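You operate a simulated robot arm through the tools that you are given. There is no shell and no other tool. Be economical: measure what you need, move in short steps, check, and stop when the job is done.

You run a simulated two-armed robot. Do the job below in one go: nothing can be reset, and whatever is moved stays where it is left.

## Task
Clamp steel block 57 in the vice and grease its top.
Fine: grease from the blue tin with the round brush; brush back in its pot, lid back on. Set down upright: what you pick out, round brush. A coat counts when it lies all over at full strength: go over it till it gets no stronger.

Only the result counts: the job must be done as asked and must still hold three seconds after the hand-in. Knocking over, shifting, dropping, spilling or breaking anything else fails it. A push-on lid holds only when it is set on centred and level and pressed home; a screw cap is set on level and turned clockwise until tight.

## Robot
Two 7-joint arms with fingered hands on one trunk, on a base that drives. Base frame: it is fixed to the floor where the robot stands at the start and does not move with it; the origin is under the middle of the robot, x ahead of it, y to its left, z up. Readings come in mm, rad, newtons and seconds.
The left shoulder is at the start at [70, 166, 1243], the right one opposite. With the tool pointing down near the work surface each hand reaches from about 100 to 960 mm from the robot's upright axis, wherever it stands, measured 20 degrees to its own side. Places, roughly: bench vice knob [300, -300, 900]; vice bed [400, -300, 900]. Payload 4.1 kg a hand.
Tool frame (each hand has its own): the origin (TCP) lies between the finger pads and is the grasp point; the fingertips stand 32 mm ahead of it; z points along the fingers, y is the line along which they close. Largest opening 108 mm; the body of the gripper starts 38 mm behind the TCP. The gripper is a hand of 4 fingers: y runs from the thumb to the fingers, the wrist lies at [-16, -108, -186] in the tool frame, and closing takes about 1.5 s.
Orientation is told as [roll, pitch, yaw] about the base's x, y, z axes, in that order, counted from this pose: with the fingers straight down and the wrist toward the robot, the tool's x, y and z point along [0, 1, 0], [1, 0, 0] and [0, 0, -1] of the base frame.

## Interface
- The arms move only by the tool step_arm. It takes "left_series", "right_series" or both (then of equal length, played together; a hand with none holds still); each is a list of rows, each a list of 6 numbers: the shift along the base's x, y, z in mm, then the turn, a rotation vector about the base's x, y, z in degrees. In form: [[tx, ty, tz, rx, ry, rz], ...]. A call has 1 to 8 rows; each row is the pose to reach, as a shift and turn from the pose commanded when the call began. "left_jaw" and "right_jaw" are, for a hand that has rows, the closure in counts, from 0 (fully open) to 255 (shut), set as the call begins (left out, the last holds). Each row takes 0.2 s and may step no farther than 50 mm and 0.15 rad from the row before; otherwise, or with a gripper value out of range, the whole call is refused. Where a pose cannot be reached the arm comes as near as it can. A force on the tool above 90 N (or 10 N above the force at the start of the call, whichever is more), or a blocked arm, ends the call early, and 0.2 s more pass. The fingers move at their own pace (about 45 mm/s each) and stop on an object; they squeeze with about 22 N. The grip force told is the motor's: it shows also when the fingers shut on nothing. Time passes only in rows, and 0.2 s behind the last, so rows that repeat a pose let the fingers close. It gives the time, the measured TCP pose, the force on the tool (base axes), the opening and the grip force at its end, in the units of the frame above (readings bear some noise), with the torque about the TCP (base axes, N m) and any sound that the robot's microphone picked up.
- Cameras (640 x 400 px; columns grow to the right, rows downward): "scene" is now at [119.6, -54.5, 1462.8]; the picture's right is [-0.53, -0.85, 0.00], its down [-0.58, 0.36, -0.73] and it looks along [0.62, -0.39, -0.68] (base axes); focal length 214 px, centre (320, 200). "left" rides on the left gripper at [-64, -93, -132] in its tool frame; the picture's right is [-0.80, -0.28, 0.53], its down [0.55, -0.71, 0.45] and it looks along [0.25, 0.65, 0.72] (tool axes); focal length 247 px, centre (320, 200). "right" rides on the right gripper at [64, -93, -131] in its tool frame; the picture's right is [-0.80, 0.28, -0.53], its down [-0.55, -0.71, 0.45] and it looks along [-0.25, 0.65, 0.72] (tool axes); focal length 247 px, centre (320, 200). There is no depth. A picture from a camera that has moved, and an enlarged one, comes with that camera's place and axes in the base frame and with its lens. The place of the scene camera against the robot may be out by one fixed shift of up to 12 mm in any direction.
- grab_frame(camera): a new picture of that camera. The clock stands still meanwhile.
- move_column(by): slides the trunk up (or, below 0, down) by that many mm; the arms and the scene camera ride with it, the base frame stays. It gives what a move gives, with no picture.
- roll_base(legs): drives the robot by 1 to 6 legs, each [ahead, left, turn to the left] in mm, mm and rad, along the robot's own axes; the way and the turn of a leg run together, so that a leg with both is an arc; at most 1500 mm and 3.142 rad a leg. The arms and the cameras ride along, it lands a little off, and it stops where it bumps. It gives what a move gives.
- finger_targets(index, middle, ring, thumb_bend, hand): sets how far each is bent, from 0 (flat) to 100 (curled in); at 30 the hand is open as for a grip, at 70 the pads meet at the TCP. One left out holds its place. A second passes; each finger stops where it meets its share of the squeeze, and holds until it gets a number again. A gripper value or a shape takes the hand back. It gives what a move gives, with no picture; readings hold the bend of each and the force on the fingers (four entries, about 0 where the hand has none), thumb and palm.
- hand_shape(shape, hand): the hand has 4 fingers and takes this shape, open, in about a second: jaw (thumb against the fingers, like two jaws); tri (thumb and two fingers); tip (a fingertip pinch); poke (one finger out to press); point (the index stretched); flat (the hand flat); cup (the hand cupped); fist (a fist). The gripper value then closes the fingers along that shape, each until it touches; the sizes above hold for jaw. It gives what a move gives, with no picture.
- head_to(pan, tilt): turns the head with the scene camera to pan (to the left, within 1.501 rad either way) and tilt (down, from -0.506 to 1.204), counted from straight ahead of the robot. It gives what a move gives.
- inspect(camera, box): a new picture of the part [left, top, right, bottom] of that camera's present view, enlarged. The clock stands still meanwhile.
- job_done(): hands the job in; it is judged then, once.

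Work in short steps. Places have to be worked out from the pictures, the camera data and where the tool is seen: move nearer, look again, correct. Check each grasp and each placing, and mend what went wrong. You have 120 turns and 88 pictures in all, those below and enlarged ones among them. Open the grippers and draw the arms clear of the work before you hand the job in, unless the task says otherwise; then end with one line.

The tools are called after "Request:" as name(argument=value, ...) on one line, values as JSON. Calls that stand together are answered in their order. step_arm: Moves the arms, as the interface text tells. Its arguments: {"type":"object","properties":{"left_series":{"type":"array"},"left_jaw":{"type":"number"},"right_series":{"type":"array"},"right_jaw":{"type":"number"}},"required":[]} The other tools are called the same way: move_column (by) slides the trunk up or down; hand_shape (shape, hand) gives the hand a shape; finger_targets (index, middle, ring, thumb_bend, hand) moves the fingers one by one; roll_base (legs) drives the base; head_to (pan, tilt) turns the head that bears the scene camera; grab_frame (camera) takes a picture; inspect (camera, box) takes an enlarged picture of a part of a camera's view; job_done () hands the job in.

At the start:

```text
time_s: 0.0
left_tcp_pos: [662.7, -2.2, 1327.6]
left_ee_rot: [0.0, -0.001, 0.0]
left_contact_force: [0.0, 0.6, 0.3]
left_ft_torque: [-0.02, 0.02, -0.01]
left_width: 107.5
left_finger_force: 0.0
left_shape: jaw
left_bend: [30.0, 30.0, 30.0, 30.0]
left_finger forces: [0.1, 0.0, 0.0, 0.0, 0.1, 0.0]
right_tcp_pos: [450.2, -477.9, 1284.7]
right_ee_rot: [0.0, -0.002, 0.0]
right_contact_force: [0.4, 0.2, -0.1]
right_ft_torque: [-0.01, 0.0, 0.02]
right_width: 107.7
right_finger_force: 0.1
right_shape: jaw
right_bend: [30.0, 30.0, 30.0, 30.0]
right_finger forces: [0.0, 0.0, 0.0, 0.0, 0.0, 0.0]
trunk travel left (down, up): [-750.0, 190.0]
robot x, y, heading: [-0.9, 0.2, 0.002]
head pan, tilt: [-0.564, 0.752]
```

scene: 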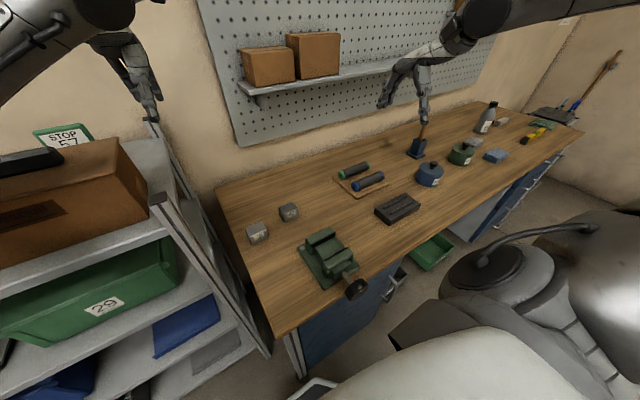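
right: 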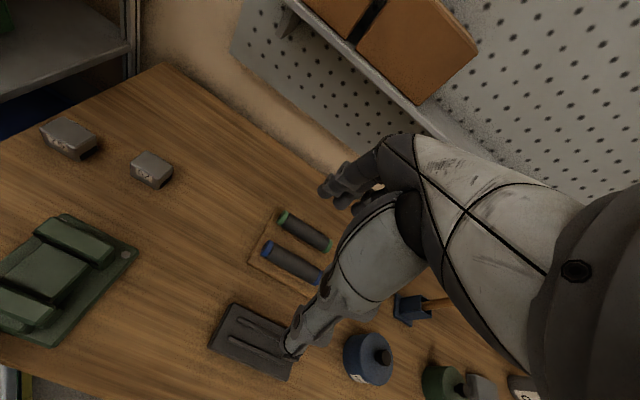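
left: 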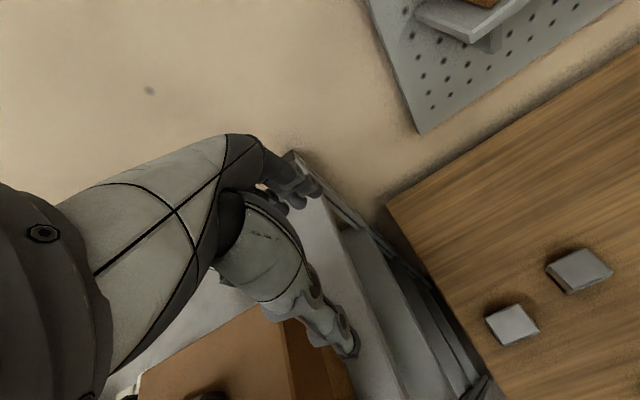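

The bench shows two small steel blocks, the vice, a blue tin, green tin and a brush in a pot. I enlarge the parts to read the numbers.

Request:
inspect(camera="scene", box=[220, 180, 380, 300])

Request:
inspect(camera="scene", box=[340, 90, 580, 240])

Request:
inspect(camera="right", box=[0, 100, 200, 225])

```text
3.33 times, centred on (300, 240) of scene
camera zoom: at [119.6, -54.5, 1462.8], right [-0.53, -0.85, 0.0], down [-0.58, 0.36, -0.73], along [0.62, -0.39, -0.68], focal length 715 px, centre (387, 67)
```

zoom: 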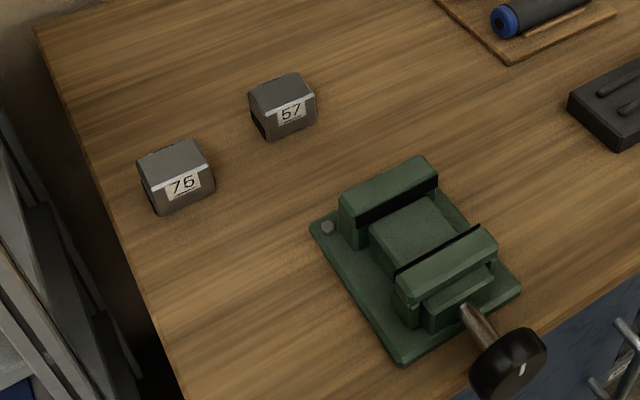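

```text
2.67 times, centred on (460, 165) of scene
camera zoom: at [119.6, -54.5, 1462.8], right [-0.53, -0.85, 0.0], down [-0.58, 0.36, -0.73], along [0.62, -0.39, -0.68], focal length 572 px, centre (-53, 293)
```

zoom: 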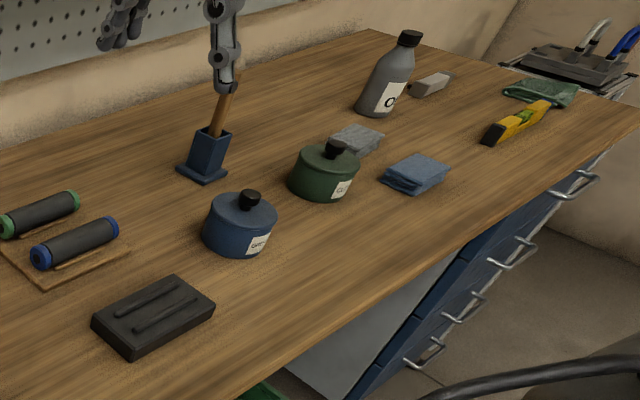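

```text
3.20 times, centred on (100, 162) of right
camera zoom: at [359.0, -413.3, 1416.9], right [0.28, -0.8, 0.53], down [-0.71, -0.55, -0.45], along [0.65, -0.25, -0.72], focal length 790 px, centre (1024, 320)
```

zoom: 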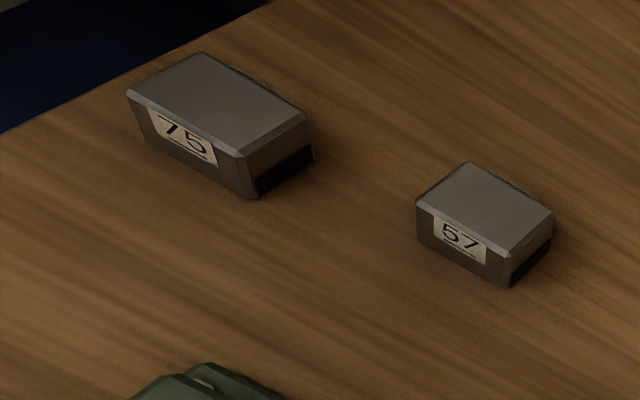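

Block 57 is the one nearer the middle, at roughly (633, -232). I move the left arm out of the view and bring the right hand nearer the block for a closer look.

Request:
step_arm(left_series=[[0, 45, 0, 0, 0, 0], [0, 90, 0, 0, 0, 0], [0, 135, 0, 0, 0, 0], [-20, 180, 0, 0, 0, 0], [-40, 220, 0, 0, 0, 0], [-60, 260, 0, 0, 0, 0], [-80, 300, 0, 0, 0, 0], [-100, 340, 0, 0, 0, 0]], right_series=[[0, 0, 0, 0, 0, 0], [20, 30, -25, 0, 0, 0], [40, 60, -50, 0, 0, 0], [60, 90, -75, 0, 0, 0], [80, 120, -100, 0, 0, 0], [100, 150, -125, 0, 0, 0], [120, 180, -150, 0, 0, 0], [140, 210, -170, 0, 0, 0]])

Request:
grab_frame(camera="right")

Request:
grab_frame(camera="scene")

```text
time_s: 1.8
left_tcp_pos: [563.4, 339.0, 1326.7]
left_ee_rot: [-0.002, 0.0, -0.003]
left_contact_force: [0.1, 0.4, 0.2]
left_ft_torque: [-0.05, 0.0, -0.03]
left_width: 107.8
left_finger_force: 0.0
left_shape: jaw
left_bend: [30.0, 30.0, 30.0, 30.0]
left_finger forces: [0.0, 0.0, 0.0, 0.1, 0.1, 0.1]
right_tcp_pos: [588.7, -267.3, 1119.3]
right_ee_rot: [-0.001, -0.002, -0.002]
right_contact_force: [-0.5, 0.9, 0.6]
right_ft_torque: [-0.05, 0.01, -0.05]
right_width: 107.7
right_finger_force: 0.1
right_shape: jaw
right_bend: [30.0, 30.0, 30.0, 30.0]
right_finger forces: [0.0, 0.0, 0.1, 0.1, 0.1, 0.0]
trunk travel left (down, up): [-750.0, 190.0]
robot x, y, heading: [-0.8, 1.4, -0.004]
head pan, tilt: [-0.564, 0.752]
```

```text
81 pictures are left
camera right: at [498.6, -202.4, 1249.3], right [0.28, -0.8, 0.53], down [-0.71, -0.55, -0.45], along [0.65, -0.25, -0.72], focal length 247 px, centre (320, 200)
```

right: 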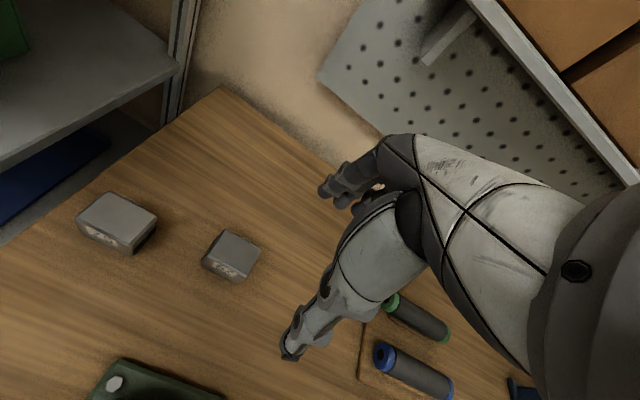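

```text
80 pictures are left
camera scene: at [119.2, -49.9, 1463.0], right [-0.53, -0.85, 0.0], down [-0.58, 0.36, -0.73], along [0.62, -0.39, -0.68], focal length 214 px, centre (320, 200)
```

scene: 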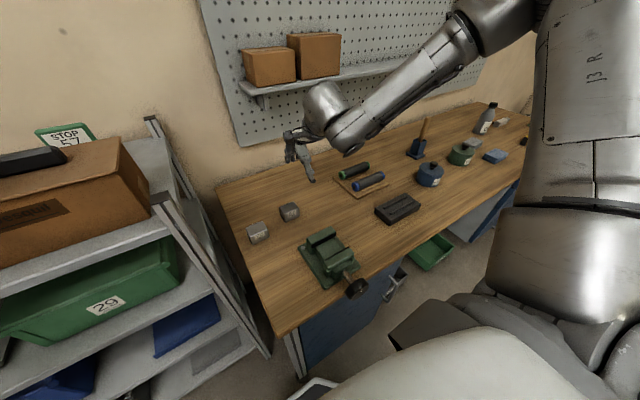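

I enlarge the block and the vice to get their shapes, sizes and orientation.

Request:
inspect(camera="right", box=[60, 180, 300, 330])

Request:
inspect(camera="scene", box=[270, 190, 390, 310])

Request:
inspect(camera="scene", box=[330, 100, 520, 230])

```text
2.67 times, centred on (180, 255) of right
camera zoom: at [498.6, -202.4, 1249.3], right [0.28, -0.8, 0.53], down [-0.71, -0.55, -0.45], along [0.65, -0.25, -0.72], focal length 659 px, centre (693, 53)
```

zoom: 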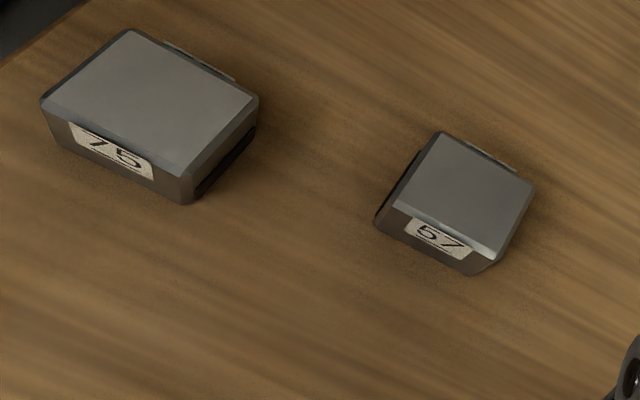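

```text
3.33 times, centred on (330, 250) of scene
camera zoom: at [119.2, -49.9, 1463.0], right [-0.53, -0.85, 0.0], down [-0.58, 0.36, -0.73], along [0.62, -0.39, -0.68], focal length 715 px, centre (287, 33)
```

zoom: 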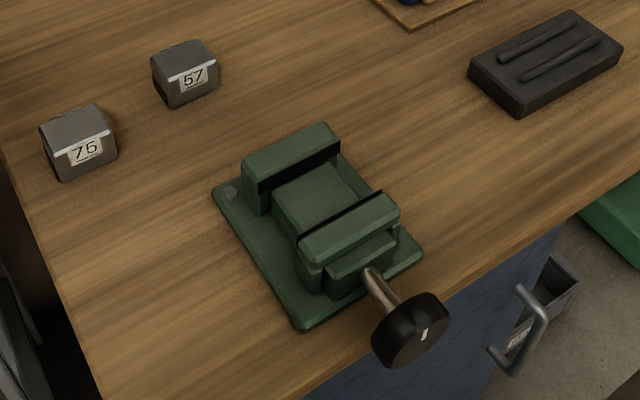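

```text
3.08 times, centred on (425, 165) of scene
camera zoom: at [119.2, -49.9, 1463.0], right [-0.53, -0.85, 0.0], down [-0.58, 0.36, -0.73], along [0.62, -0.39, -0.68], focal length 660 px, centre (-3, 308)
```

zoom: 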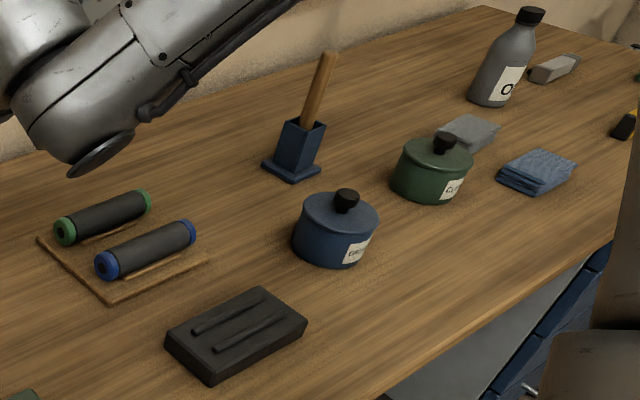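

Block 57's top measures about 44 mm (x) by 56 mm (y), centred near (634, -234), square to the axes. The vice gap is about 58 mm along x. I turn the right hand 90° so it grips along y.

Request:
step_arm(right_series=[[5, 4, 0, 0, 0, 8.4], [10, 8, 0, 0, 0, 16.8], [15, 12, 0, 0, 0, 25.2], [20, 16, 0, 0, 0, 33.6], [25, 20, 0, 0, 0, 42], [30, 24, 0, 0, 0, 50.4], [38, 28, 0, 0, 0, 58.8], [46, 33, 0, 0, 0, 67.2]])

Request:
step_arm(right_series=[[0, 0, -20, 0, 0, 8], [0, 0, -40, 0, 0, 16], [0, 0, -60, 0, 0, 23], [0, 0, -60, 0, 0, 23]])

Request:
grab_frame(camera="right")

```text
time_s: 3.6
left_tcp_pos: [564.1, 336.0, 1327.7]
left_ee_rot: [0.0, 0.002, -0.002]
left_contact_force: [-0.8, 1.0, -0.8]
left_ft_torque: [-0.02, -0.01, 0.01]
left_width: 107.7
left_finger_force: 0.0
left_shape: jaw
left_bend: [30.0, 30.0, 30.0, 30.0]
left_finger forces: [0.0, 0.0, 0.0, 0.0, 0.0, 0.0]
right_tcp_pos: [622.0, -240.7, 1122.6]
right_ee_rot: [0.001, -0.003, 1.172]
right_contact_force: [0.8, 0.2, 0.6]
right_ft_torque: [0.02, -0.03, -0.01]
right_width: 107.6
right_finger_force: 0.0
right_shape: jaw
right_bend: [30.0, 30.0, 30.0, 30.0]
right_finger forces: [0.0, 0.0, 0.0, 0.0, 0.1, 0.1]
right hand out of reach, approached as far as the arm can: row 8
trunk travel left (down, up): [-750.0, 190.0]
robot x, y, heading: [-1.7, -1.8, -0.005]
head pan, tilt: [-0.564, 0.752]
```

```text
time_s: 4.6
left_tcp_pos: [564.2, 335.7, 1327.1]
left_ee_rot: [0.0, 0.001, -0.001]
left_contact_force: [0.6, -0.3, -0.2]
left_ft_torque: [0.01, 0.01, -0.01]
left_width: 107.9
left_finger_force: 0.2
left_shape: jaw
left_bend: [30.0, 30.0, 30.0, 30.0]
left_finger forces: [0.0, 0.0, 0.0, 0.1, 0.1, 0.0]
right_tcp_pos: [569.5, -257.9, 1089.7]
right_ee_rot: [-0.001, -0.002, 1.575]
right_contact_force: [0.6, -0.8, -0.5]
right_ft_torque: [-0.01, 0.01, 0.01]
right_width: 107.6
right_finger_force: 0.2
right_shape: jaw
right_bend: [30.0, 30.0, 30.0, 30.0]
right_finger forces: [0.0, 0.0, 0.0, 0.1, 0.0, 0.0]
right hand out of reach, approached as far as the arm can: row 1, 2, 3, 4
trunk travel left (down, up): [-750.0, 190.0]
robot x, y, heading: [0.7, 1.9, -0.004]
head pan, tilt: [-0.564, 0.752]
```

```text
76 pictures are left
camera right: at [507.1, -350.7, 1220.7], right [0.8, 0.28, 0.53], down [0.55, -0.7, -0.45], along [0.25, 0.65, -0.72], focal length 247 px, centre (320, 200)
```

right: 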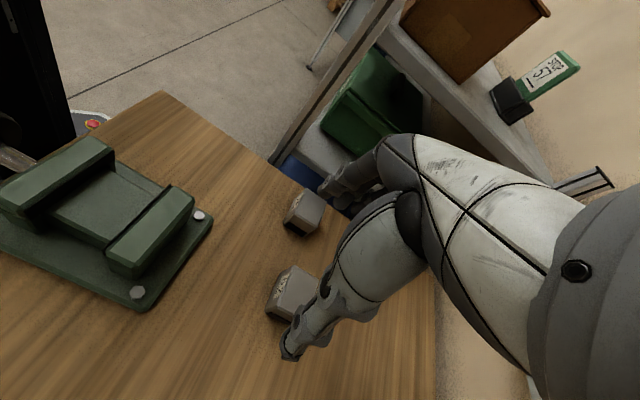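

At yaw 90° the arm stopped short at x = 570. I go lower, where the reach should be longer, and then try forward again.

Request:
step_arm(right_series=[[0, 0, -30, 0, 0, 0], [0, 0, -60, 0, 0, 0], [0, 0, -90, 0, 0, 0], [0, 0, -90, 0, 0, 0]])

```text
time_s: 5.6
left_tcp_pos: [564.7, 335.2, 1327.4]
left_ee_rot: [0.0, 0.0, 0.001]
left_contact_force: [-1.2, 0.0, -0.7]
left_ft_torque: [0.06, -0.02, 0.0]
left_width: 107.7
left_finger_force: 0.1
left_shape: jaw
left_bend: [30.0, 30.0, 30.0, 30.0]
left_finger forces: [0.0, 0.0, 0.1, 0.0, 0.1, 0.0]
right_tcp_pos: [536.7, -272.9, 1030.1]
right_ee_rot: [0.0, -0.003, 1.572]
right_contact_force: [-0.4, 0.4, -0.3]
right_ft_torque: [0.0, 0.0, 0.01]
right_width: 107.5
right_finger_force: 0.1
right_shape: jaw
right_bend: [30.0, 30.0, 30.0, 30.0]
right_finger forces: [0.0, 0.0, 0.1, 0.0, 0.0, 0.0]
right hand out of reach, approached as far as the arm can: row 1, 2, 3, 4
trunk travel left (down, up): [-750.0, 190.0]
robot x, y, heading: [2.9, 2.8, 0.0]
head pan, tilt: [-0.564, 0.752]
```

Yaw 90° is awkward from here. The tins at about (490, -820) need the robot farther right anyway, and from there this yaw is natural for the right arm. I tuck the right hand up first.

Request:
step_arm(right_series=[[-15, 0, 40, 0, 0, -8], [-30, 0, 80, 0, 0, -16], [-45, 0, 120, 0, 0, -24], [-60, 0, 160, 0, 0, -32], [-75, 0, 190, 0, 0, -40]])

Request:
roll_base(legs=[[0, -550, 0]])

Request:
head_to(pan=0.0, tilt=0.9)

Request:
grab_frame(camera="scene")

```text
time_s: 6.8
left_tcp_pos: [563.5, 335.4, 1327.2]
left_ee_rot: [0.001, 0.0, 0.001]
left_contact_force: [0.0, -0.9, 0.1]
left_ft_torque: [0.0, 0.0, -0.01]
left_width: 107.7
left_finger_force: 0.1
left_shape: jaw
left_bend: [30.0, 30.0, 30.0, 30.0]
left_finger forces: [0.0, 0.1, 0.0, 0.1, 0.1, 0.0]
right_tcp_pos: [460.1, -272.0, 1221.0]
right_ee_rot: [-0.001, -0.002, 0.875]
right_contact_force: [0.1, -0.8, 0.1]
right_ft_torque: [-0.01, 0.02, 0.01]
right_width: 107.9
right_finger_force: 0.1
right_shape: jaw
right_bend: [30.0, 30.0, 30.0, 30.0]
right_finger forces: [0.0, 0.0, 0.0, 0.0, 0.0, 0.1]
trunk travel left (down, up): [-750.0, 190.0]
robot x, y, heading: [2.6, 1.8, -0.002]
head pan, tilt: [-0.564, 0.752]
```

```text
time_s: 10.0
left_tcp_pos: [563.6, -219.4, 1326.1]
left_ee_rot: [-0.002, 0.0, 0.01]
left_contact_force: [0.0, -0.4, 0.3]
left_ft_torque: [-0.01, -0.02, 0.02]
left_width: 107.8
left_finger_force: 0.1
left_shape: jaw
left_bend: [30.0, 30.0, 30.0, 30.0]
left_finger forces: [0.0, 0.1, 0.0, 0.0, 0.0, 0.0]
right_tcp_pos: [465.9, -827.8, 1219.1]
right_ee_rot: [0.0, -0.001, 0.883]
right_contact_force: [0.4, -0.2, 0.4]
right_ft_torque: [-0.01, 0.01, 0.03]
right_width: 107.6
right_finger_force: 0.0
right_shape: jaw
right_bend: [30.0, 30.0, 30.0, 30.0]
right_finger forces: [0.0, 0.0, 0.1, 0.0, 0.0, 0.1]
trunk travel left (down, up): [-750.0, 190.0]
robot x, y, heading: [4.4, -559.2, 0.007]
head pan, tilt: [-0.564, 0.752]
```

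```text
time_s: 11.0
left_tcp_pos: [563.8, -221.2, 1328.0]
left_ee_rot: [0.001, 0.0, 0.007]
left_contact_force: [-0.4, -0.1, 1.1]
left_ft_torque: [0.02, 0.01, 0.01]
left_width: 108.0
left_finger_force: 0.1
left_shape: jaw
left_bend: [30.0, 30.0, 30.0, 30.0]
left_finger forces: [0.0, 0.1, 0.0, 0.0, 0.1, 0.1]
right_tcp_pos: [466.7, -828.1, 1220.2]
right_ee_rot: [0.002, -0.002, 0.884]
right_contact_force: [0.2, 0.0, -0.3]
right_ft_torque: [-0.01, -0.01, 0.02]
right_width: 107.5
right_finger_force: 0.0
right_shape: jaw
right_bend: [30.0, 30.0, 30.0, 30.0]
right_finger forces: [0.0, 0.0, 0.1, 0.1, 0.1, 0.0]
trunk travel left (down, up): [-750.0, 190.0]
robot x, y, heading: [0.4, -558.4, 0.009]
head pan, tilt: [0.0, 0.901]
```

```text
75 pictures are left
camera scene: at [127.3, -569.6, 1451.1], right [0.01, -1.0, 0.0], down [-0.78, -0.01, -0.62], along [0.62, 0.0, -0.78], focal length 214 px, centre (320, 200)
```

scene: 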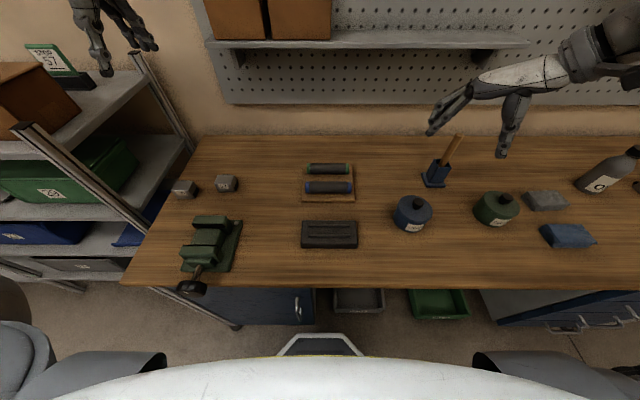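

The view is clear now. I retract the left arm and swing the right hand over block 57 while turning it to yaw 90°.

Request:
step_arm(right_series=[[12, 45, -10, 0, 0, 5], [24, 90, -20, 0, 0, 10], [36, 135, -30, 0, 0, 15], [48, 180, -40, 0, 0, 20], [60, 225, -50, 0, 0, 25], [72, 270, -60, 0, 0, 30], [84, 315, -70, 0, 0, 35], [96, 360, -80, 0, 0, 39]], left_series=[[-40, 10, 10, 0, 0, 0], [-80, 20, 20, 0, 0, 0], [-120, 30, 30, 0, 0, 0], [-160, 40, 40, 0, 0, 0], [-200, 50, 50, 0, 0, 0], [-240, 60, 60, 0, 0, 0], [-240, 60, 60, 0, 0, 0], [-240, 60, 60, 0, 0, 0]])

Request:
step_arm(right_series=[[12, 42, -10, 0, 0, 0], [24, 84, -20, 0, 0, 0], [36, 126, -30, 0, 0, 0], [48, 168, -40, 0, 0, 0], [60, 210, -50, 0, 0, 0], [71, 234, -60, 0, 0, 0], [71, 234, -60, 0, 0, 0]])

Request:
grab_frame(camera="right")

```text
time_s: 12.8
left_tcp_pos: [324.4, -160.2, 1390.1]
left_ee_rot: [-0.001, 0.002, 0.01]
left_contact_force: [-0.2, 0.0, 0.3]
left_ft_torque: [0.01, -0.01, -0.05]
left_width: 107.7
left_finger_force: 0.2
left_shape: jaw
left_bend: [30.0, 30.0, 30.0, 30.0]
left_finger forces: [0.1, 0.0, 0.0, 0.0, 0.0, 0.1]
right_tcp_pos: [462.8, -629.4, 1192.4]
right_ee_rot: [-0.001, -0.003, 1.566]
right_contact_force: [-0.5, -0.6, 0.4]
right_ft_torque: [-0.03, -0.03, 0.01]
right_width: 107.8
right_finger_force: 0.0
right_shape: jaw
right_bend: [30.0, 30.0, 30.0, 30.0]
right_finger forces: [0.0, 0.0, 0.0, 0.0, 0.0, 0.1]
right hand out of reach, approached as far as the arm can: row 5, 6, 7, 8
trunk travel left (down, up): [-750.0, 190.0]
robot x, y, heading: [3.5, -562.3, 0.007]
head pan, tilt: [0.0, 0.901]
```

```text
time_s: 14.4
left_tcp_pos: [323.6, -158.7, 1388.7]
left_ee_rot: [0.0, 0.002, 0.011]
left_contact_force: [0.5, -0.1, 0.6]
left_ft_torque: [0.0, 0.0, -0.01]
left_width: 107.6
left_finger_force: 0.2
left_shape: jaw
left_bend: [30.0, 30.0, 30.0, 30.0]
left_finger forces: [0.0, 0.1, 0.0, 0.0, 0.0, 0.0]
right_tcp_pos: [438.6, -618.6, 1174.2]
right_ee_rot: [-0.001, -0.001, 1.564]
right_contact_force: [-0.5, -0.4, -0.1]
right_ft_torque: [-0.02, -0.01, -0.02]
right_width: 108.0
right_finger_force: 0.0
right_shape: jaw
right_bend: [30.0, 30.0, 30.0, 30.0]
right_finger forces: [0.1, 0.1, 0.0, 0.0, 0.0, 0.1]
right hand out of reach, approached as far as the arm can: row 1, 2, 3, 4, 5, 6, 7
trunk travel left (down, up): [-750.0, 190.0]
robot x, y, heading: [4.1, -560.4, 0.01]
head pan, tilt: [0.0, 0.901]
```

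```text
74 pictures are left
camera right: at [375.0, -711.5, 1305.7], right [0.8, 0.28, 0.53], down [0.54, -0.71, -0.45], along [0.25, 0.65, -0.72], focal length 247 px, centre (320, 200)
```

right: 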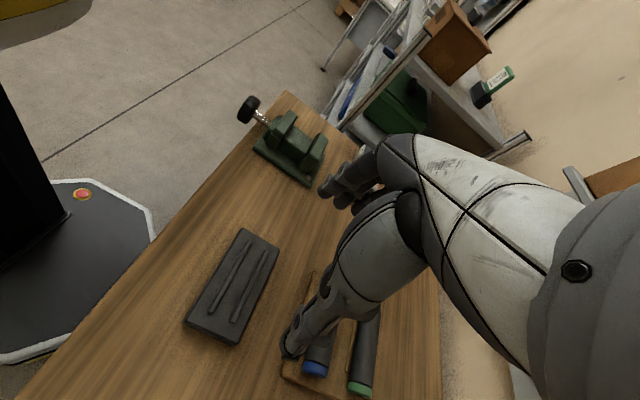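

Yaw 90° relative to the robot is poor in any forward direction. I'll turn the robot itself left by about 57° so the needed wrist yaw is small; I first untwist the hand, back off a little, then turn.

Request:
step_arm(right_series=[[0, -20, 10, 0, 0, -8], [0, -40, 20, 0, 0, -16], [0, -60, 30, 0, 0, -24], [0, -80, 40, 0, 0, -32], [0, -100, 50, 0, 0, -40], [0, -120, 50, 0, 0, -48], [0, -140, 50, 0, 0, -56]])

Request:
roll_base(legs=[[-80, 0, 0], [0, 0, 1.0]])

Request:
head_to(pan=-0.4, tilt=0.9)

Request:
grab_frame(camera="scene")

```text
time_s: 16.0
left_tcp_pos: [325.9, -161.6, 1390.3]
left_ee_rot: [0.003, 0.002, 0.006]
left_contact_force: [0.0, -0.5, 0.0]
left_ft_torque: [0.02, 0.02, 0.0]
left_width: 107.5
left_finger_force: 0.0
left_shape: jaw
left_bend: [30.0, 30.0, 30.0, 30.0]
left_finger forces: [0.1, 0.0, 0.0, 0.0, 0.1, 0.0]
right_tcp_pos: [442.4, -735.9, 1225.6]
right_ee_rot: [0.01, 0.011, 0.659]
right_contact_force: [0.9, 0.1, -0.1]
right_ft_torque: [0.05, -0.02, -0.03]
right_width: 107.8
right_finger_force: 0.0
right_shape: jaw
right_bend: [30.0, 30.0, 30.0, 30.0]
right_finger forces: [0.1, 0.1, 0.1, 0.0, 0.1, 0.1]
right hand out of reach, approached as far as the arm can: row 7
trunk travel left (down, up): [-750.0, 190.0]
robot x, y, heading: [-0.2, -562.2, 0.006]
head pan, tilt: [0.0, 0.901]
```

```text
time_s: 19.6
left_tcp_pos: [-238.8, -74.0, 1389.5]
left_ee_rot: [0.0, 0.0, 1.004]
left_contact_force: [-0.5, 1.0, 0.7]
left_ft_torque: [-0.02, -0.02, -0.01]
left_width: 107.8
left_finger_force: 0.1
left_shape: jaw
left_bend: [30.0, 30.0, 30.0, 30.0]
left_finger forces: [0.1, 0.0, 0.0, 0.0, 0.0, 0.0]
right_tcp_pos: [306.3, -286.6, 1226.5]
right_ee_rot: [0.005, 0.009, 1.656]
right_contact_force: [-0.3, 0.7, 0.3]
right_ft_torque: [0.01, 0.0, 0.04]
right_width: 107.9
right_finger_force: 0.1
right_shape: jaw
right_bend: [30.0, 30.0, 30.0, 30.0]
right_finger forces: [0.0, 0.1, 0.0, 0.0, 0.1, 0.0]
trunk travel left (down, up): [-750.0, 190.0]
robot x, y, heading: [-73.9, -561.9, 1.004]
head pan, tilt: [0.0, 0.901]
```

```text
time_s: 20.4
left_tcp_pos: [-238.7, -71.9, 1388.5]
left_ee_rot: [0.0, -0.001, 1.005]
left_contact_force: [-0.1, 0.0, -0.1]
left_ft_torque: [-0.01, -0.01, 0.0]
left_width: 107.6
left_finger_force: 0.1
left_shape: jaw
left_bend: [30.0, 30.0, 30.0, 30.0]
left_finger forces: [0.0, 0.0, 0.1, 0.0, 0.1, 0.0]
right_tcp_pos: [306.5, -287.2, 1226.8]
right_ee_rot: [0.004, 0.01, 1.656]
right_contact_force: [-0.2, 1.2, 0.2]
right_ft_torque: [0.0, 0.0, 0.02]
right_width: 107.8
right_finger_force: 0.1
right_shape: jaw
right_bend: [30.0, 30.0, 30.0, 30.0]
right_finger forces: [0.0, 0.1, 0.1, 0.0, 0.1, 0.0]
trunk travel left (down, up): [-750.0, 190.0]
robot x, y, heading: [-77.5, -560.7, 1.002]
head pan, tilt: [-0.4, 0.901]
```

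```text
73 pictures are left
camera scene: at [11.9, -486.1, 1451.1], right [0.57, -0.82, 0.0], down [-0.64, -0.45, -0.62], along [0.51, 0.35, -0.78], focal length 214 px, centre (320, 200)
```

scene: 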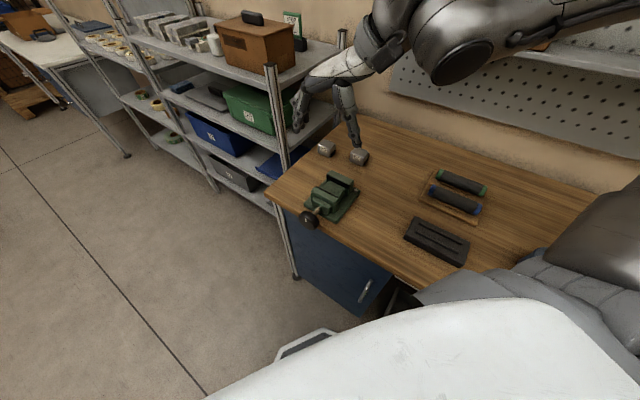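

Turned as planned. Now I move the right hand to above block 57 at yaw 90°.

Request:
step_arm(right_series=[[41, 6, -15, 0, 0, -1], [82, 13, -30, 0, 0, -2], [123, 20, -45, 0, 0, -3], [164, 27, -60, 0, 0, -4], [205, 34, -75, 0, 0, -5], [246, 41, -90, 0, 0, -5], [287, 47, -108, 0, 0, -5], [328, 53, -127, 0, 0, -5]])

Request:
grab_frame(camera="right")

```text
time_s: 22.2
left_tcp_pos: [-235.9, -72.0, 1388.8]
left_ee_rot: [0.0, 0.002, 1.003]
left_contact_force: [0.0, 0.1, 0.6]
left_ft_torque: [-0.01, 0.05, -0.02]
left_width: 107.6
left_finger_force: 0.1
left_shape: jaw
left_bend: [30.0, 30.0, 30.0, 30.0]
left_finger forces: [0.1, 0.0, 0.0, 0.0, 0.0, 0.0]
right_tcp_pos: [635.7, -233.2, 1097.0]
right_ee_rot: [0.006, 0.011, 1.569]
right_contact_force: [-0.1, -0.5, 0.2]
right_ft_torque: [-0.01, 0.03, -0.04]
right_width: 107.7
right_finger_force: 0.1
right_shape: jaw
right_bend: [30.0, 30.0, 30.0, 30.0]
right_finger forces: [0.0, 0.0, 0.1, 0.0, 0.0, 0.0]
trunk travel left (down, up): [-750.0, 190.0]
robot x, y, heading: [-76.6, -559.0, 1.004]
head pan, tilt: [-0.4, 0.901]
```

```text
72 pictures are left
camera right: at [574.4, -326.0, 1229.4], right [0.8, 0.29, 0.52], down [0.55, -0.71, -0.44], along [0.24, 0.64, -0.73], focal length 247 px, centre (320, 200)
```

right: 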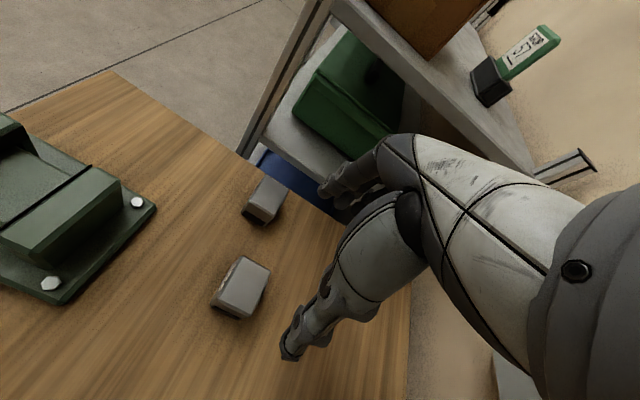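

The hand reached (636, -233, 1097). I descend to just over the block and look again.

Request:
step_arm(right_series=[[-2, 2, -40, 0, 0, 0], [-3, 2, -80, 0, 0, 0], [-3, 2, -110, 0, 0, 0], [-3, 2, -110, 0, 0, 0]], right_jaw=20)

Request:
grab_frame(camera="right")

```text
time_s: 23.2
left_tcp_pos: [-239.0, -71.2, 1388.4]
left_ee_rot: [0.0, 0.003, 1.004]
left_contact_force: [-0.3, 0.7, -0.3]
left_ft_torque: [0.01, 0.02, -0.03]
left_width: 107.5
left_finger_force: 0.1
left_shape: jaw
left_bend: [30.0, 30.0, 30.0, 30.0]
left_finger forces: [0.0, 0.0, 0.0, 0.1, 0.0, 0.0]
right_tcp_pos: [618.6, -249.5, 1007.0]
right_ee_rot: [0.006, 0.011, 1.57]
right_contact_force: [-0.1, 0.2, -0.2]
right_ft_torque: [-0.01, -0.07, -0.01]
right_width: 99.5
right_finger_force: 0.1
right_shape: jaw
right_bend: [27.0, 31.0, 30.0, 41.0]
right_finger forces: [0.0, 0.0, 0.1, 0.0, 0.0, 0.0]
right hand out of reach, approached as far as the arm can: row 2, 3, 4
trunk travel left (down, up): [-750.0, 190.0]
robot x, y, heading: [-73.4, -558.4, 1.005]
head pan, tilt: [-0.4, 0.901]
```

```text
71 pictures are left
camera right: at [556.9, -340.5, 1139.6], right [0.8, 0.29, 0.53], down [0.55, -0.71, -0.44], along [0.25, 0.64, -0.73], focal length 247 px, centre (320, 200)
```

right: 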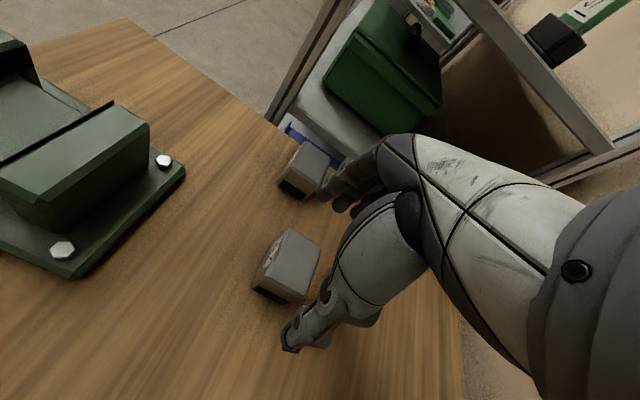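

Low down it runs out of reach again, so I'll raise the arm and lower the trunk instead; the reach is longer with the hand high relative to the shoulder.

Request:
step_arm(right_series=[[8, 9, 45, 0, 0, 0], [15, 18, 90, 0, 0, 0], [15, 18, 110, 0, 0, 0]])

Request:
move_column(by=-130)

Request:
grab_frame(camera="right")

```text
time_s: 24.0
left_tcp_pos: [-239.2, -72.9, 1388.7]
left_ee_rot: [-0.001, 0.0, 1.004]
left_contact_force: [-1.0, 0.3, -0.2]
left_ft_torque: [0.01, 0.02, -0.03]
left_width: 107.8
left_finger_force: 0.0
left_shape: jaw
left_bend: [30.0, 30.0, 30.0, 30.0]
left_finger forces: [0.1, 0.0, 0.1, 0.0, 0.1, 0.0]
right_tcp_pos: [633.7, -233.9, 1117.4]
right_ee_rot: [0.005, 0.01, 1.568]
right_contact_force: [-0.3, 0.8, 0.1]
right_ft_torque: [-0.05, 0.0, 0.0]
right_width: 99.6
right_finger_force: 0.1
right_shape: jaw
right_bend: [27.0, 31.0, 30.0, 41.0]
right_finger forces: [0.0, 0.0, 0.1, 0.1, 0.0, 0.0]
trunk travel left (down, up): [-750.0, 190.0]
robot x, y, heading: [-76.5, -559.4, 1.001]
head pan, tilt: [-0.4, 0.901]
```

```text
time_s: 25.6
left_tcp_pos: [-237.8, -72.4, 1259.6]
left_ee_rot: [0.001, -0.001, 1.006]
left_contact_force: [-0.4, -0.2, -0.1]
left_ft_torque: [0.02, -0.01, -0.02]
left_width: 107.9
left_finger_force: 0.1
left_shape: jaw
left_bend: [30.0, 30.0, 30.0, 30.0]
left_finger forces: [0.0, 0.0, 0.1, 0.0, 0.1, 0.0]
right_tcp_pos: [634.0, -235.0, 988.0]
right_ee_rot: [0.006, 0.01, 1.57]
right_contact_force: [0.0, 0.3, 0.7]
right_ft_torque: [-0.01, -0.01, 0.02]
right_width: 99.8
right_finger_force: 0.1
right_shape: jaw
right_bend: [27.0, 31.0, 30.0, 41.0]
right_finger forces: [0.0, 0.1, 0.0, 0.0, 0.0, 0.0]
trunk travel left (down, up): [-620.0, 320.0]
robot x, y, heading: [-75.6, -561.3, 0.998]
head pan, tilt: [-0.4, 0.901]
```

```text
70 pictures are left
camera right: at [571.8, -325.4, 1119.3], right [0.8, 0.29, 0.53], down [0.55, -0.71, -0.44], along [0.25, 0.64, -0.73], focal length 247 px, centre (320, 200)
```

right: 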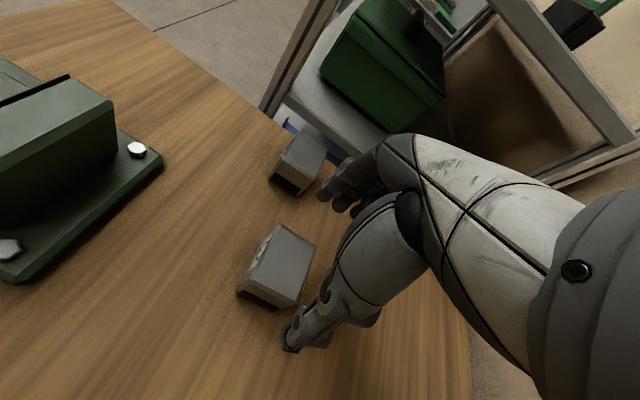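

Block top is at about (632, -234), directly under the TCP (634, -235). I go down 66 mm.

Request:
step_arm(right_series=[[-2, 1, -30, 0, 0, 0], [-2, 1, -50, 0, 0, 0], [-2, 1, -66, 0, 0, 0], [-2, 1, -66, 0, 0, 0]])

Request:
grab_frame(camera="right")

```text
time_s: 26.6
left_tcp_pos: [-237.5, -74.7, 1258.8]
left_ee_rot: [0.002, 0.001, 1.003]
left_contact_force: [-0.3, 0.2, 0.4]
left_ft_torque: [0.0, 0.02, 0.0]
left_width: 107.6
left_finger_force: 0.0
left_shape: jaw
left_bend: [30.0, 30.0, 30.0, 30.0]
left_finger forces: [0.0, 0.0, 0.0, 0.0, 0.1, 0.0]
right_tcp_pos: [632.7, -232.2, 920.7]
right_ee_rot: [0.003, 0.009, 1.569]
right_contact_force: [-0.3, 1.1, -0.1]
right_ft_torque: [-0.03, 0.0, 0.0]
right_width: 99.6
right_finger_force: 0.1
right_shape: jaw
right_bend: [27.0, 31.0, 30.0, 41.0]
right_finger forces: [0.0, 0.0, 0.1, 0.0, 0.1, 0.0]
trunk travel left (down, up): [-620.0, 320.0]
robot x, y, heading: [-76.2, -562.3, 1.005]
head pan, tilt: [-0.4, 0.901]
```

```text
69 pictures are left
camera right: at [571.2, -323.1, 1053.7], right [0.8, 0.29, 0.53], down [0.55, -0.71, -0.44], along [0.25, 0.64, -0.73], focal length 247 px, centre (320, 200)
```

right: 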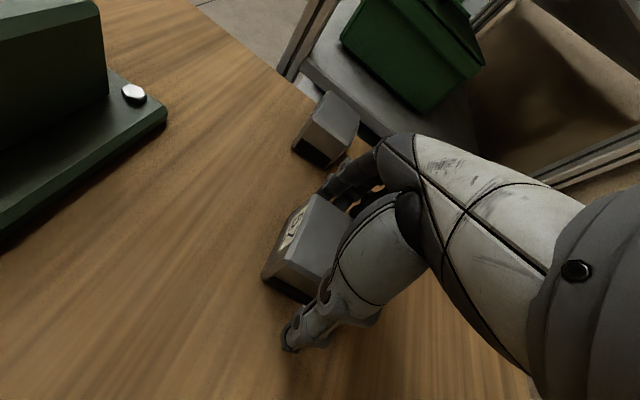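

The block is between the thumb and fingers. I close the hand.

Request:
step_arm(right_series=[[0, 0, 0, 0, 0, 0], [0, 0, 0, 0, 0, 0], [0, 0, 0, 0, 0, 0], [0, 0, 0, 0, 0, 0], [0, 0, 0, 0, 0, 0], [0, 0, 0, 0, 0, 0], [0, 0, 0, 0, 0, 0], [0, 0, 0, 0, 0, 0]], right_jaw=255)

```text
time_s: 28.4
left_tcp_pos: [-238.7, -73.3, 1259.8]
left_ee_rot: [-0.001, 0.0, 1.003]
left_contact_force: [0.1, -0.4, -0.2]
left_ft_torque: [0.0, 0.02, -0.01]
left_width: 107.7
left_finger_force: 0.0
left_shape: jaw
left_bend: [30.0, 30.0, 30.0, 30.0]
left_finger forces: [0.1, 0.1, 0.0, 0.0, 0.0, 0.0]
right_tcp_pos: [632.9, -231.6, 921.1]
right_ee_rot: [0.005, 0.01, 1.569]
right_contact_force: [1.3, -0.7, 0.0]
right_ft_torque: [-0.02, -0.03, 0.01]
right_width: 54.9
right_finger_force: 22.1
right_shape: jaw
right_bend: [74.0, 46.0, 49.0, 69.0]
right_finger forces: [11.4, 6.9, 0.0, 0.1, 19.3, 0.1]
trunk travel left (down, up): [-620.0, 320.0]
robot x, y, heading: [-76.8, -562.0, 1.002]
head pan, tilt: [-0.4, 0.901]
```

Gripped at 55 mm with 22 N. I lift it and move halfway towards the vice, then look.

Request:
step_arm(right_series=[[0, 0, 30, 0, 0, 0], [0, 0, 65, 0, 0, 0], [0, 0, 100, 0, 0, 0], [-40, 0, 110, 0, 0, 0], [-80, 0, 110, 0, 0, 0], [-110, 0, 110, 0, 0, 0]])

Request:
grab_frame(camera="right")

Request:
grab_frame(camera="scene")

```text
time_s: 29.8
left_tcp_pos: [-239.5, -74.0, 1259.7]
left_ee_rot: [0.001, 0.0, 1.006]
left_contact_force: [0.3, 1.0, -0.2]
left_ft_torque: [0.01, -0.01, 0.0]
left_width: 107.5
left_finger_force: 0.1
left_shape: jaw
left_bend: [30.0, 30.0, 30.0, 30.0]
left_finger forces: [0.1, 0.0, 0.0, 0.0, 0.1, 0.0]
right_tcp_pos: [519.9, -230.7, 1030.2]
right_ee_rot: [0.005, 0.01, 1.568]
right_contact_force: [0.6, -0.4, -3.0]
right_ft_torque: [0.08, -0.05, 0.01]
right_width: 55.0
right_finger_force: 22.0
right_shape: jaw
right_bend: [74.0, 46.0, 49.0, 69.0]
right_finger forces: [11.9, 7.2, 0.1, 0.1, 19.1, 0.1]
trunk travel left (down, up): [-620.0, 320.0]
robot x, y, heading: [-73.4, -561.5, 1.006]
head pan, tilt: [-0.4, 0.901]
```

```text
68 pictures are left
camera right: at [458.2, -321.5, 1161.9], right [0.8, 0.29, 0.53], down [0.55, -0.71, -0.44], along [0.25, 0.64, -0.73], focal length 247 px, centre (320, 200)
```

right: 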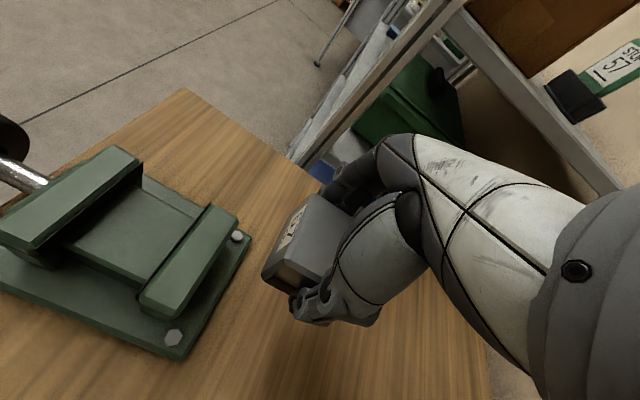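

```text
67 pictures are left
camera scene: at [11.8, -486.2, 1321.1], right [0.57, -0.82, 0.0], down [-0.65, -0.44, -0.62], along [0.51, 0.35, -0.78], focal length 214 px, centre (320, 200)
```

scene: 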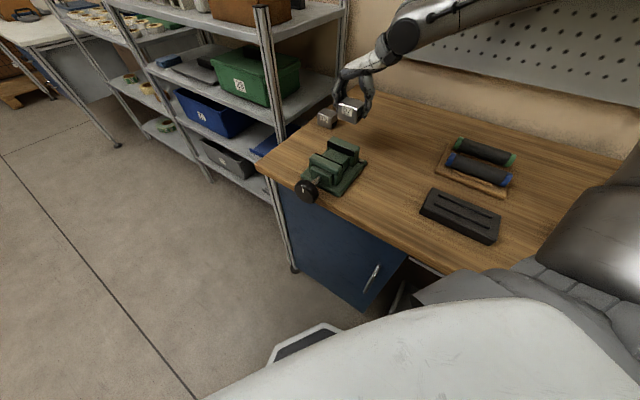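

Grip holds. I enlarge the vice to measure the jaws.

Request:
inspect(camera="right", box=[0, 120, 340, 370])

Request:
inspect(camera="scene", box=[280, 90, 380, 210])

```text
1.60 times, centred on (170, 245) of right
camera zoom: at [458.2, -321.5, 1161.9], right [0.8, 0.29, 0.53], down [0.55, -0.71, -0.44], along [0.25, 0.64, -0.73], focal length 395 px, centre (560, 128)
```

zoom: 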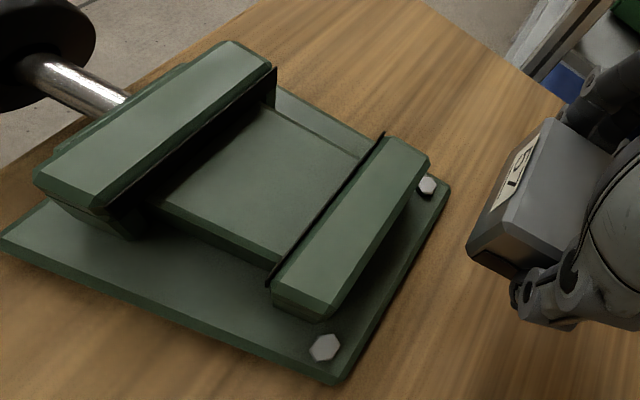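

```text
3.33 times, centred on (330, 150) of scene
camera zoom: at [11.8, -486.2, 1321.1], right [0.57, -0.82, 0.0], down [-0.65, -0.44, -0.62], along [0.51, 0.35, -0.78], focal length 715 px, centre (287, 367)
```

zoom: 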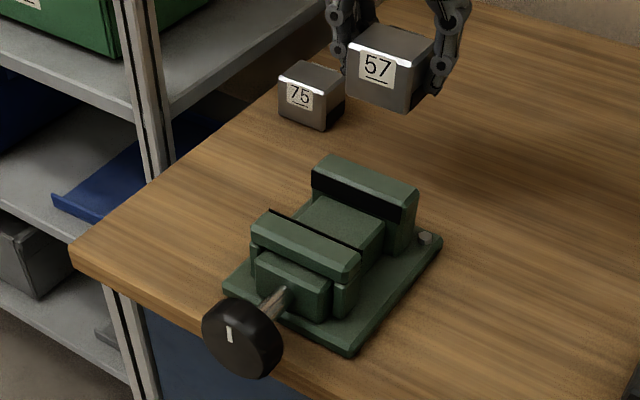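

From the picture: jaw faces at x ≈ 373 and 437, top z ≈ 945, bed z ≈ 925, centre y ≈ -253. I carry the block to above (405, -253) and lower it part way.

Request:
step_arm(right_series=[[-40, -8, 0, 0, 0, 0], [-80, -16, 0, 0, 0, 0], [-114, -22, 0, 0, 0, 0], [-114, -22, -15, 0, 0, 0], [-114, -22, -28, 0, 0, 0], [-114, -22, -28, 0, 0, 0]])

Request:
grab_frame(camera="right")

Request:
inspect(camera="scene", box=[280, 90, 380, 210])

```text
time_s: 31.2
left_tcp_pos: [-239.6, -72.2, 1258.6]
left_ee_rot: [0.0, -0.001, 1.005]
left_contact_force: [0.8, 0.0, -0.1]
left_ft_torque: [0.04, -0.04, 0.0]
left_width: 107.7
left_finger_force: 0.1
left_shape: jaw
left_bend: [30.0, 30.0, 30.0, 30.0]
left_finger forces: [0.1, 0.0, 0.0, 0.0, 0.1, 0.1]
right_tcp_pos: [406.2, -252.6, 1002.9]
right_ee_rot: [0.005, 0.01, 1.57]
right_contact_force: [0.3, -0.8, -2.9]
right_ft_torque: [0.01, -0.02, -0.02]
right_width: 54.8
right_finger_force: 22.1
right_shape: jaw
right_bend: [74.0, 46.0, 49.0, 69.0]
right_finger forces: [11.8, 7.2, 0.0, 0.0, 19.1, 0.1]
trunk travel left (down, up): [-620.0, 320.0]
robot x, y, heading: [-76.1, -558.1, 1.0]
head pan, tilt: [-0.4, 0.901]
```

```text
64 pictures are left
camera right: at [345.0, -343.6, 1134.4], right [0.8, 0.29, 0.53], down [0.55, -0.71, -0.44], along [0.25, 0.64, -0.73], focal length 247 px, centre (320, 200)
```

right: 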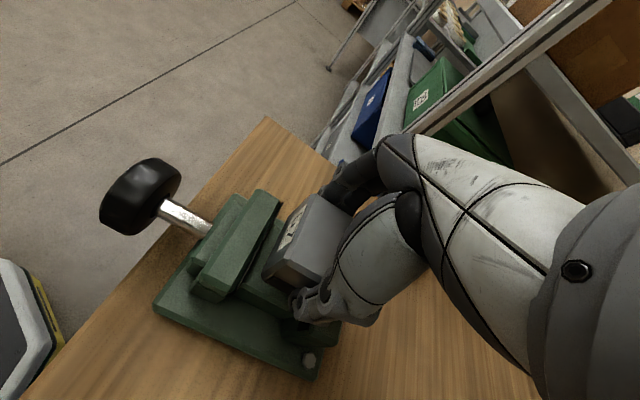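

```text
3.33 times, centred on (330, 150) of scene
camera zoom: at [11.8, -486.3, 1321.1], right [0.57, -0.82, 0.0], down [-0.65, -0.44, -0.62], along [0.51, 0.35, -0.78], focal length 715 px, centre (287, 367)
```

zoom: 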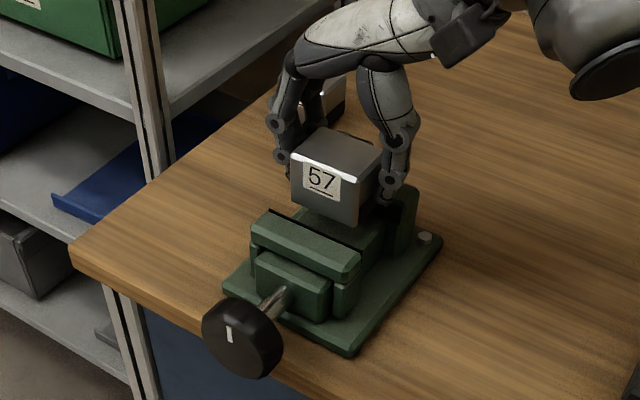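

The block hangs centred over the gap. I lower it in steps and watch the force.

Request:
step_arm(right_series=[[0, 0, -12, 0, 0, 0], [0, 0, -22, 0, 0, 0], [0, 0, -28, 0, 0, 0], [0, 0, -31, 0, 0, 0]])

Request:
step_arm(right_series=[[0, 0, -2, 0, 0, 0], [0, 0, -4, 0, 0, 0]])

Request:
grab_frame(camera="right")

```text
time_s: 32.2
left_tcp_pos: [-240.6, -75.3, 1260.3]
left_ee_rot: [0.0, -0.001, 1.005]
left_contact_force: [0.1, 0.6, -0.5]
left_ft_torque: [0.03, -0.04, 0.0]
left_width: 107.5
left_finger_force: 0.1
left_shape: jaw
left_bend: [30.0, 30.0, 30.0, 30.0]
left_finger forces: [0.0, 0.0, 0.0, 0.0, 0.0, 0.0]
right_tcp_pos: [406.6, -254.8, 975.8]
right_ee_rot: [-0.002, 0.002, 1.572]
right_contact_force: [10.3, 10.6, 45.7]
right_ft_torque: [1.25, -1.77, 0.17]
right_width: 54.7
right_finger_force: 22.3
right_shape: jaw
right_bend: [74.0, 46.0, 78.0, 69.0]
right_finger forces: [12.3, 7.3, 46.8, 0.0, 19.0, 0.0]
trunk travel left (down, up): [-620.0, 320.0]
robot x, y, heading: [-80.0, -560.6, 1.004]
head pan, tilt: [-0.4, 0.901]
```

```text
time_s: 32.8
left_tcp_pos: [-240.7, -75.4, 1260.3]
left_ee_rot: [-0.002, -0.004, 1.003]
left_contact_force: [-0.2, -0.6, -0.4]
left_ft_torque: [-0.01, 0.0, 0.03]
left_width: 107.9
left_finger_force: 0.0
left_shape: jaw
left_bend: [30.0, 30.0, 30.0, 30.0]
left_finger forces: [0.0, 0.1, 0.1, 0.0, 0.0, 0.1]
right_tcp_pos: [405.9, -254.4, 975.5]
right_ee_rot: [-0.003, -0.002, 1.571]
right_contact_force: [13.3, 9.4, 68.9]
right_ft_torque: [1.32, -2.06, 0.09]
right_width: 55.7
right_finger_force: 22.3
right_shape: jaw
right_bend: [74.0, 46.0, 79.0, 69.0]
right_finger forces: [12.9, 8.1, 51.9, 0.1, 21.7, 0.0]
trunk travel left (down, up): [-620.0, 320.0]
robot x, y, heading: [-78.6, -560.4, 1.006]
head pan, tilt: [-0.4, 0.901]
```

```text
62 pictures are left
camera right: at [342.8, -346.4, 1105.8], right [0.8, 0.28, 0.54], down [0.55, -0.71, -0.45], along [0.25, 0.65, -0.72], focal length 247 px, centre (320, 200)
```

right: 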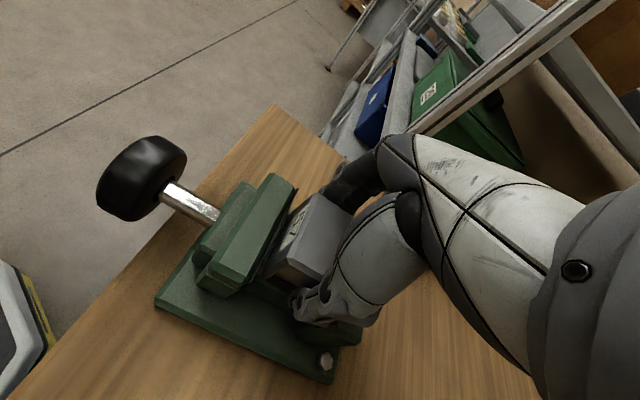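

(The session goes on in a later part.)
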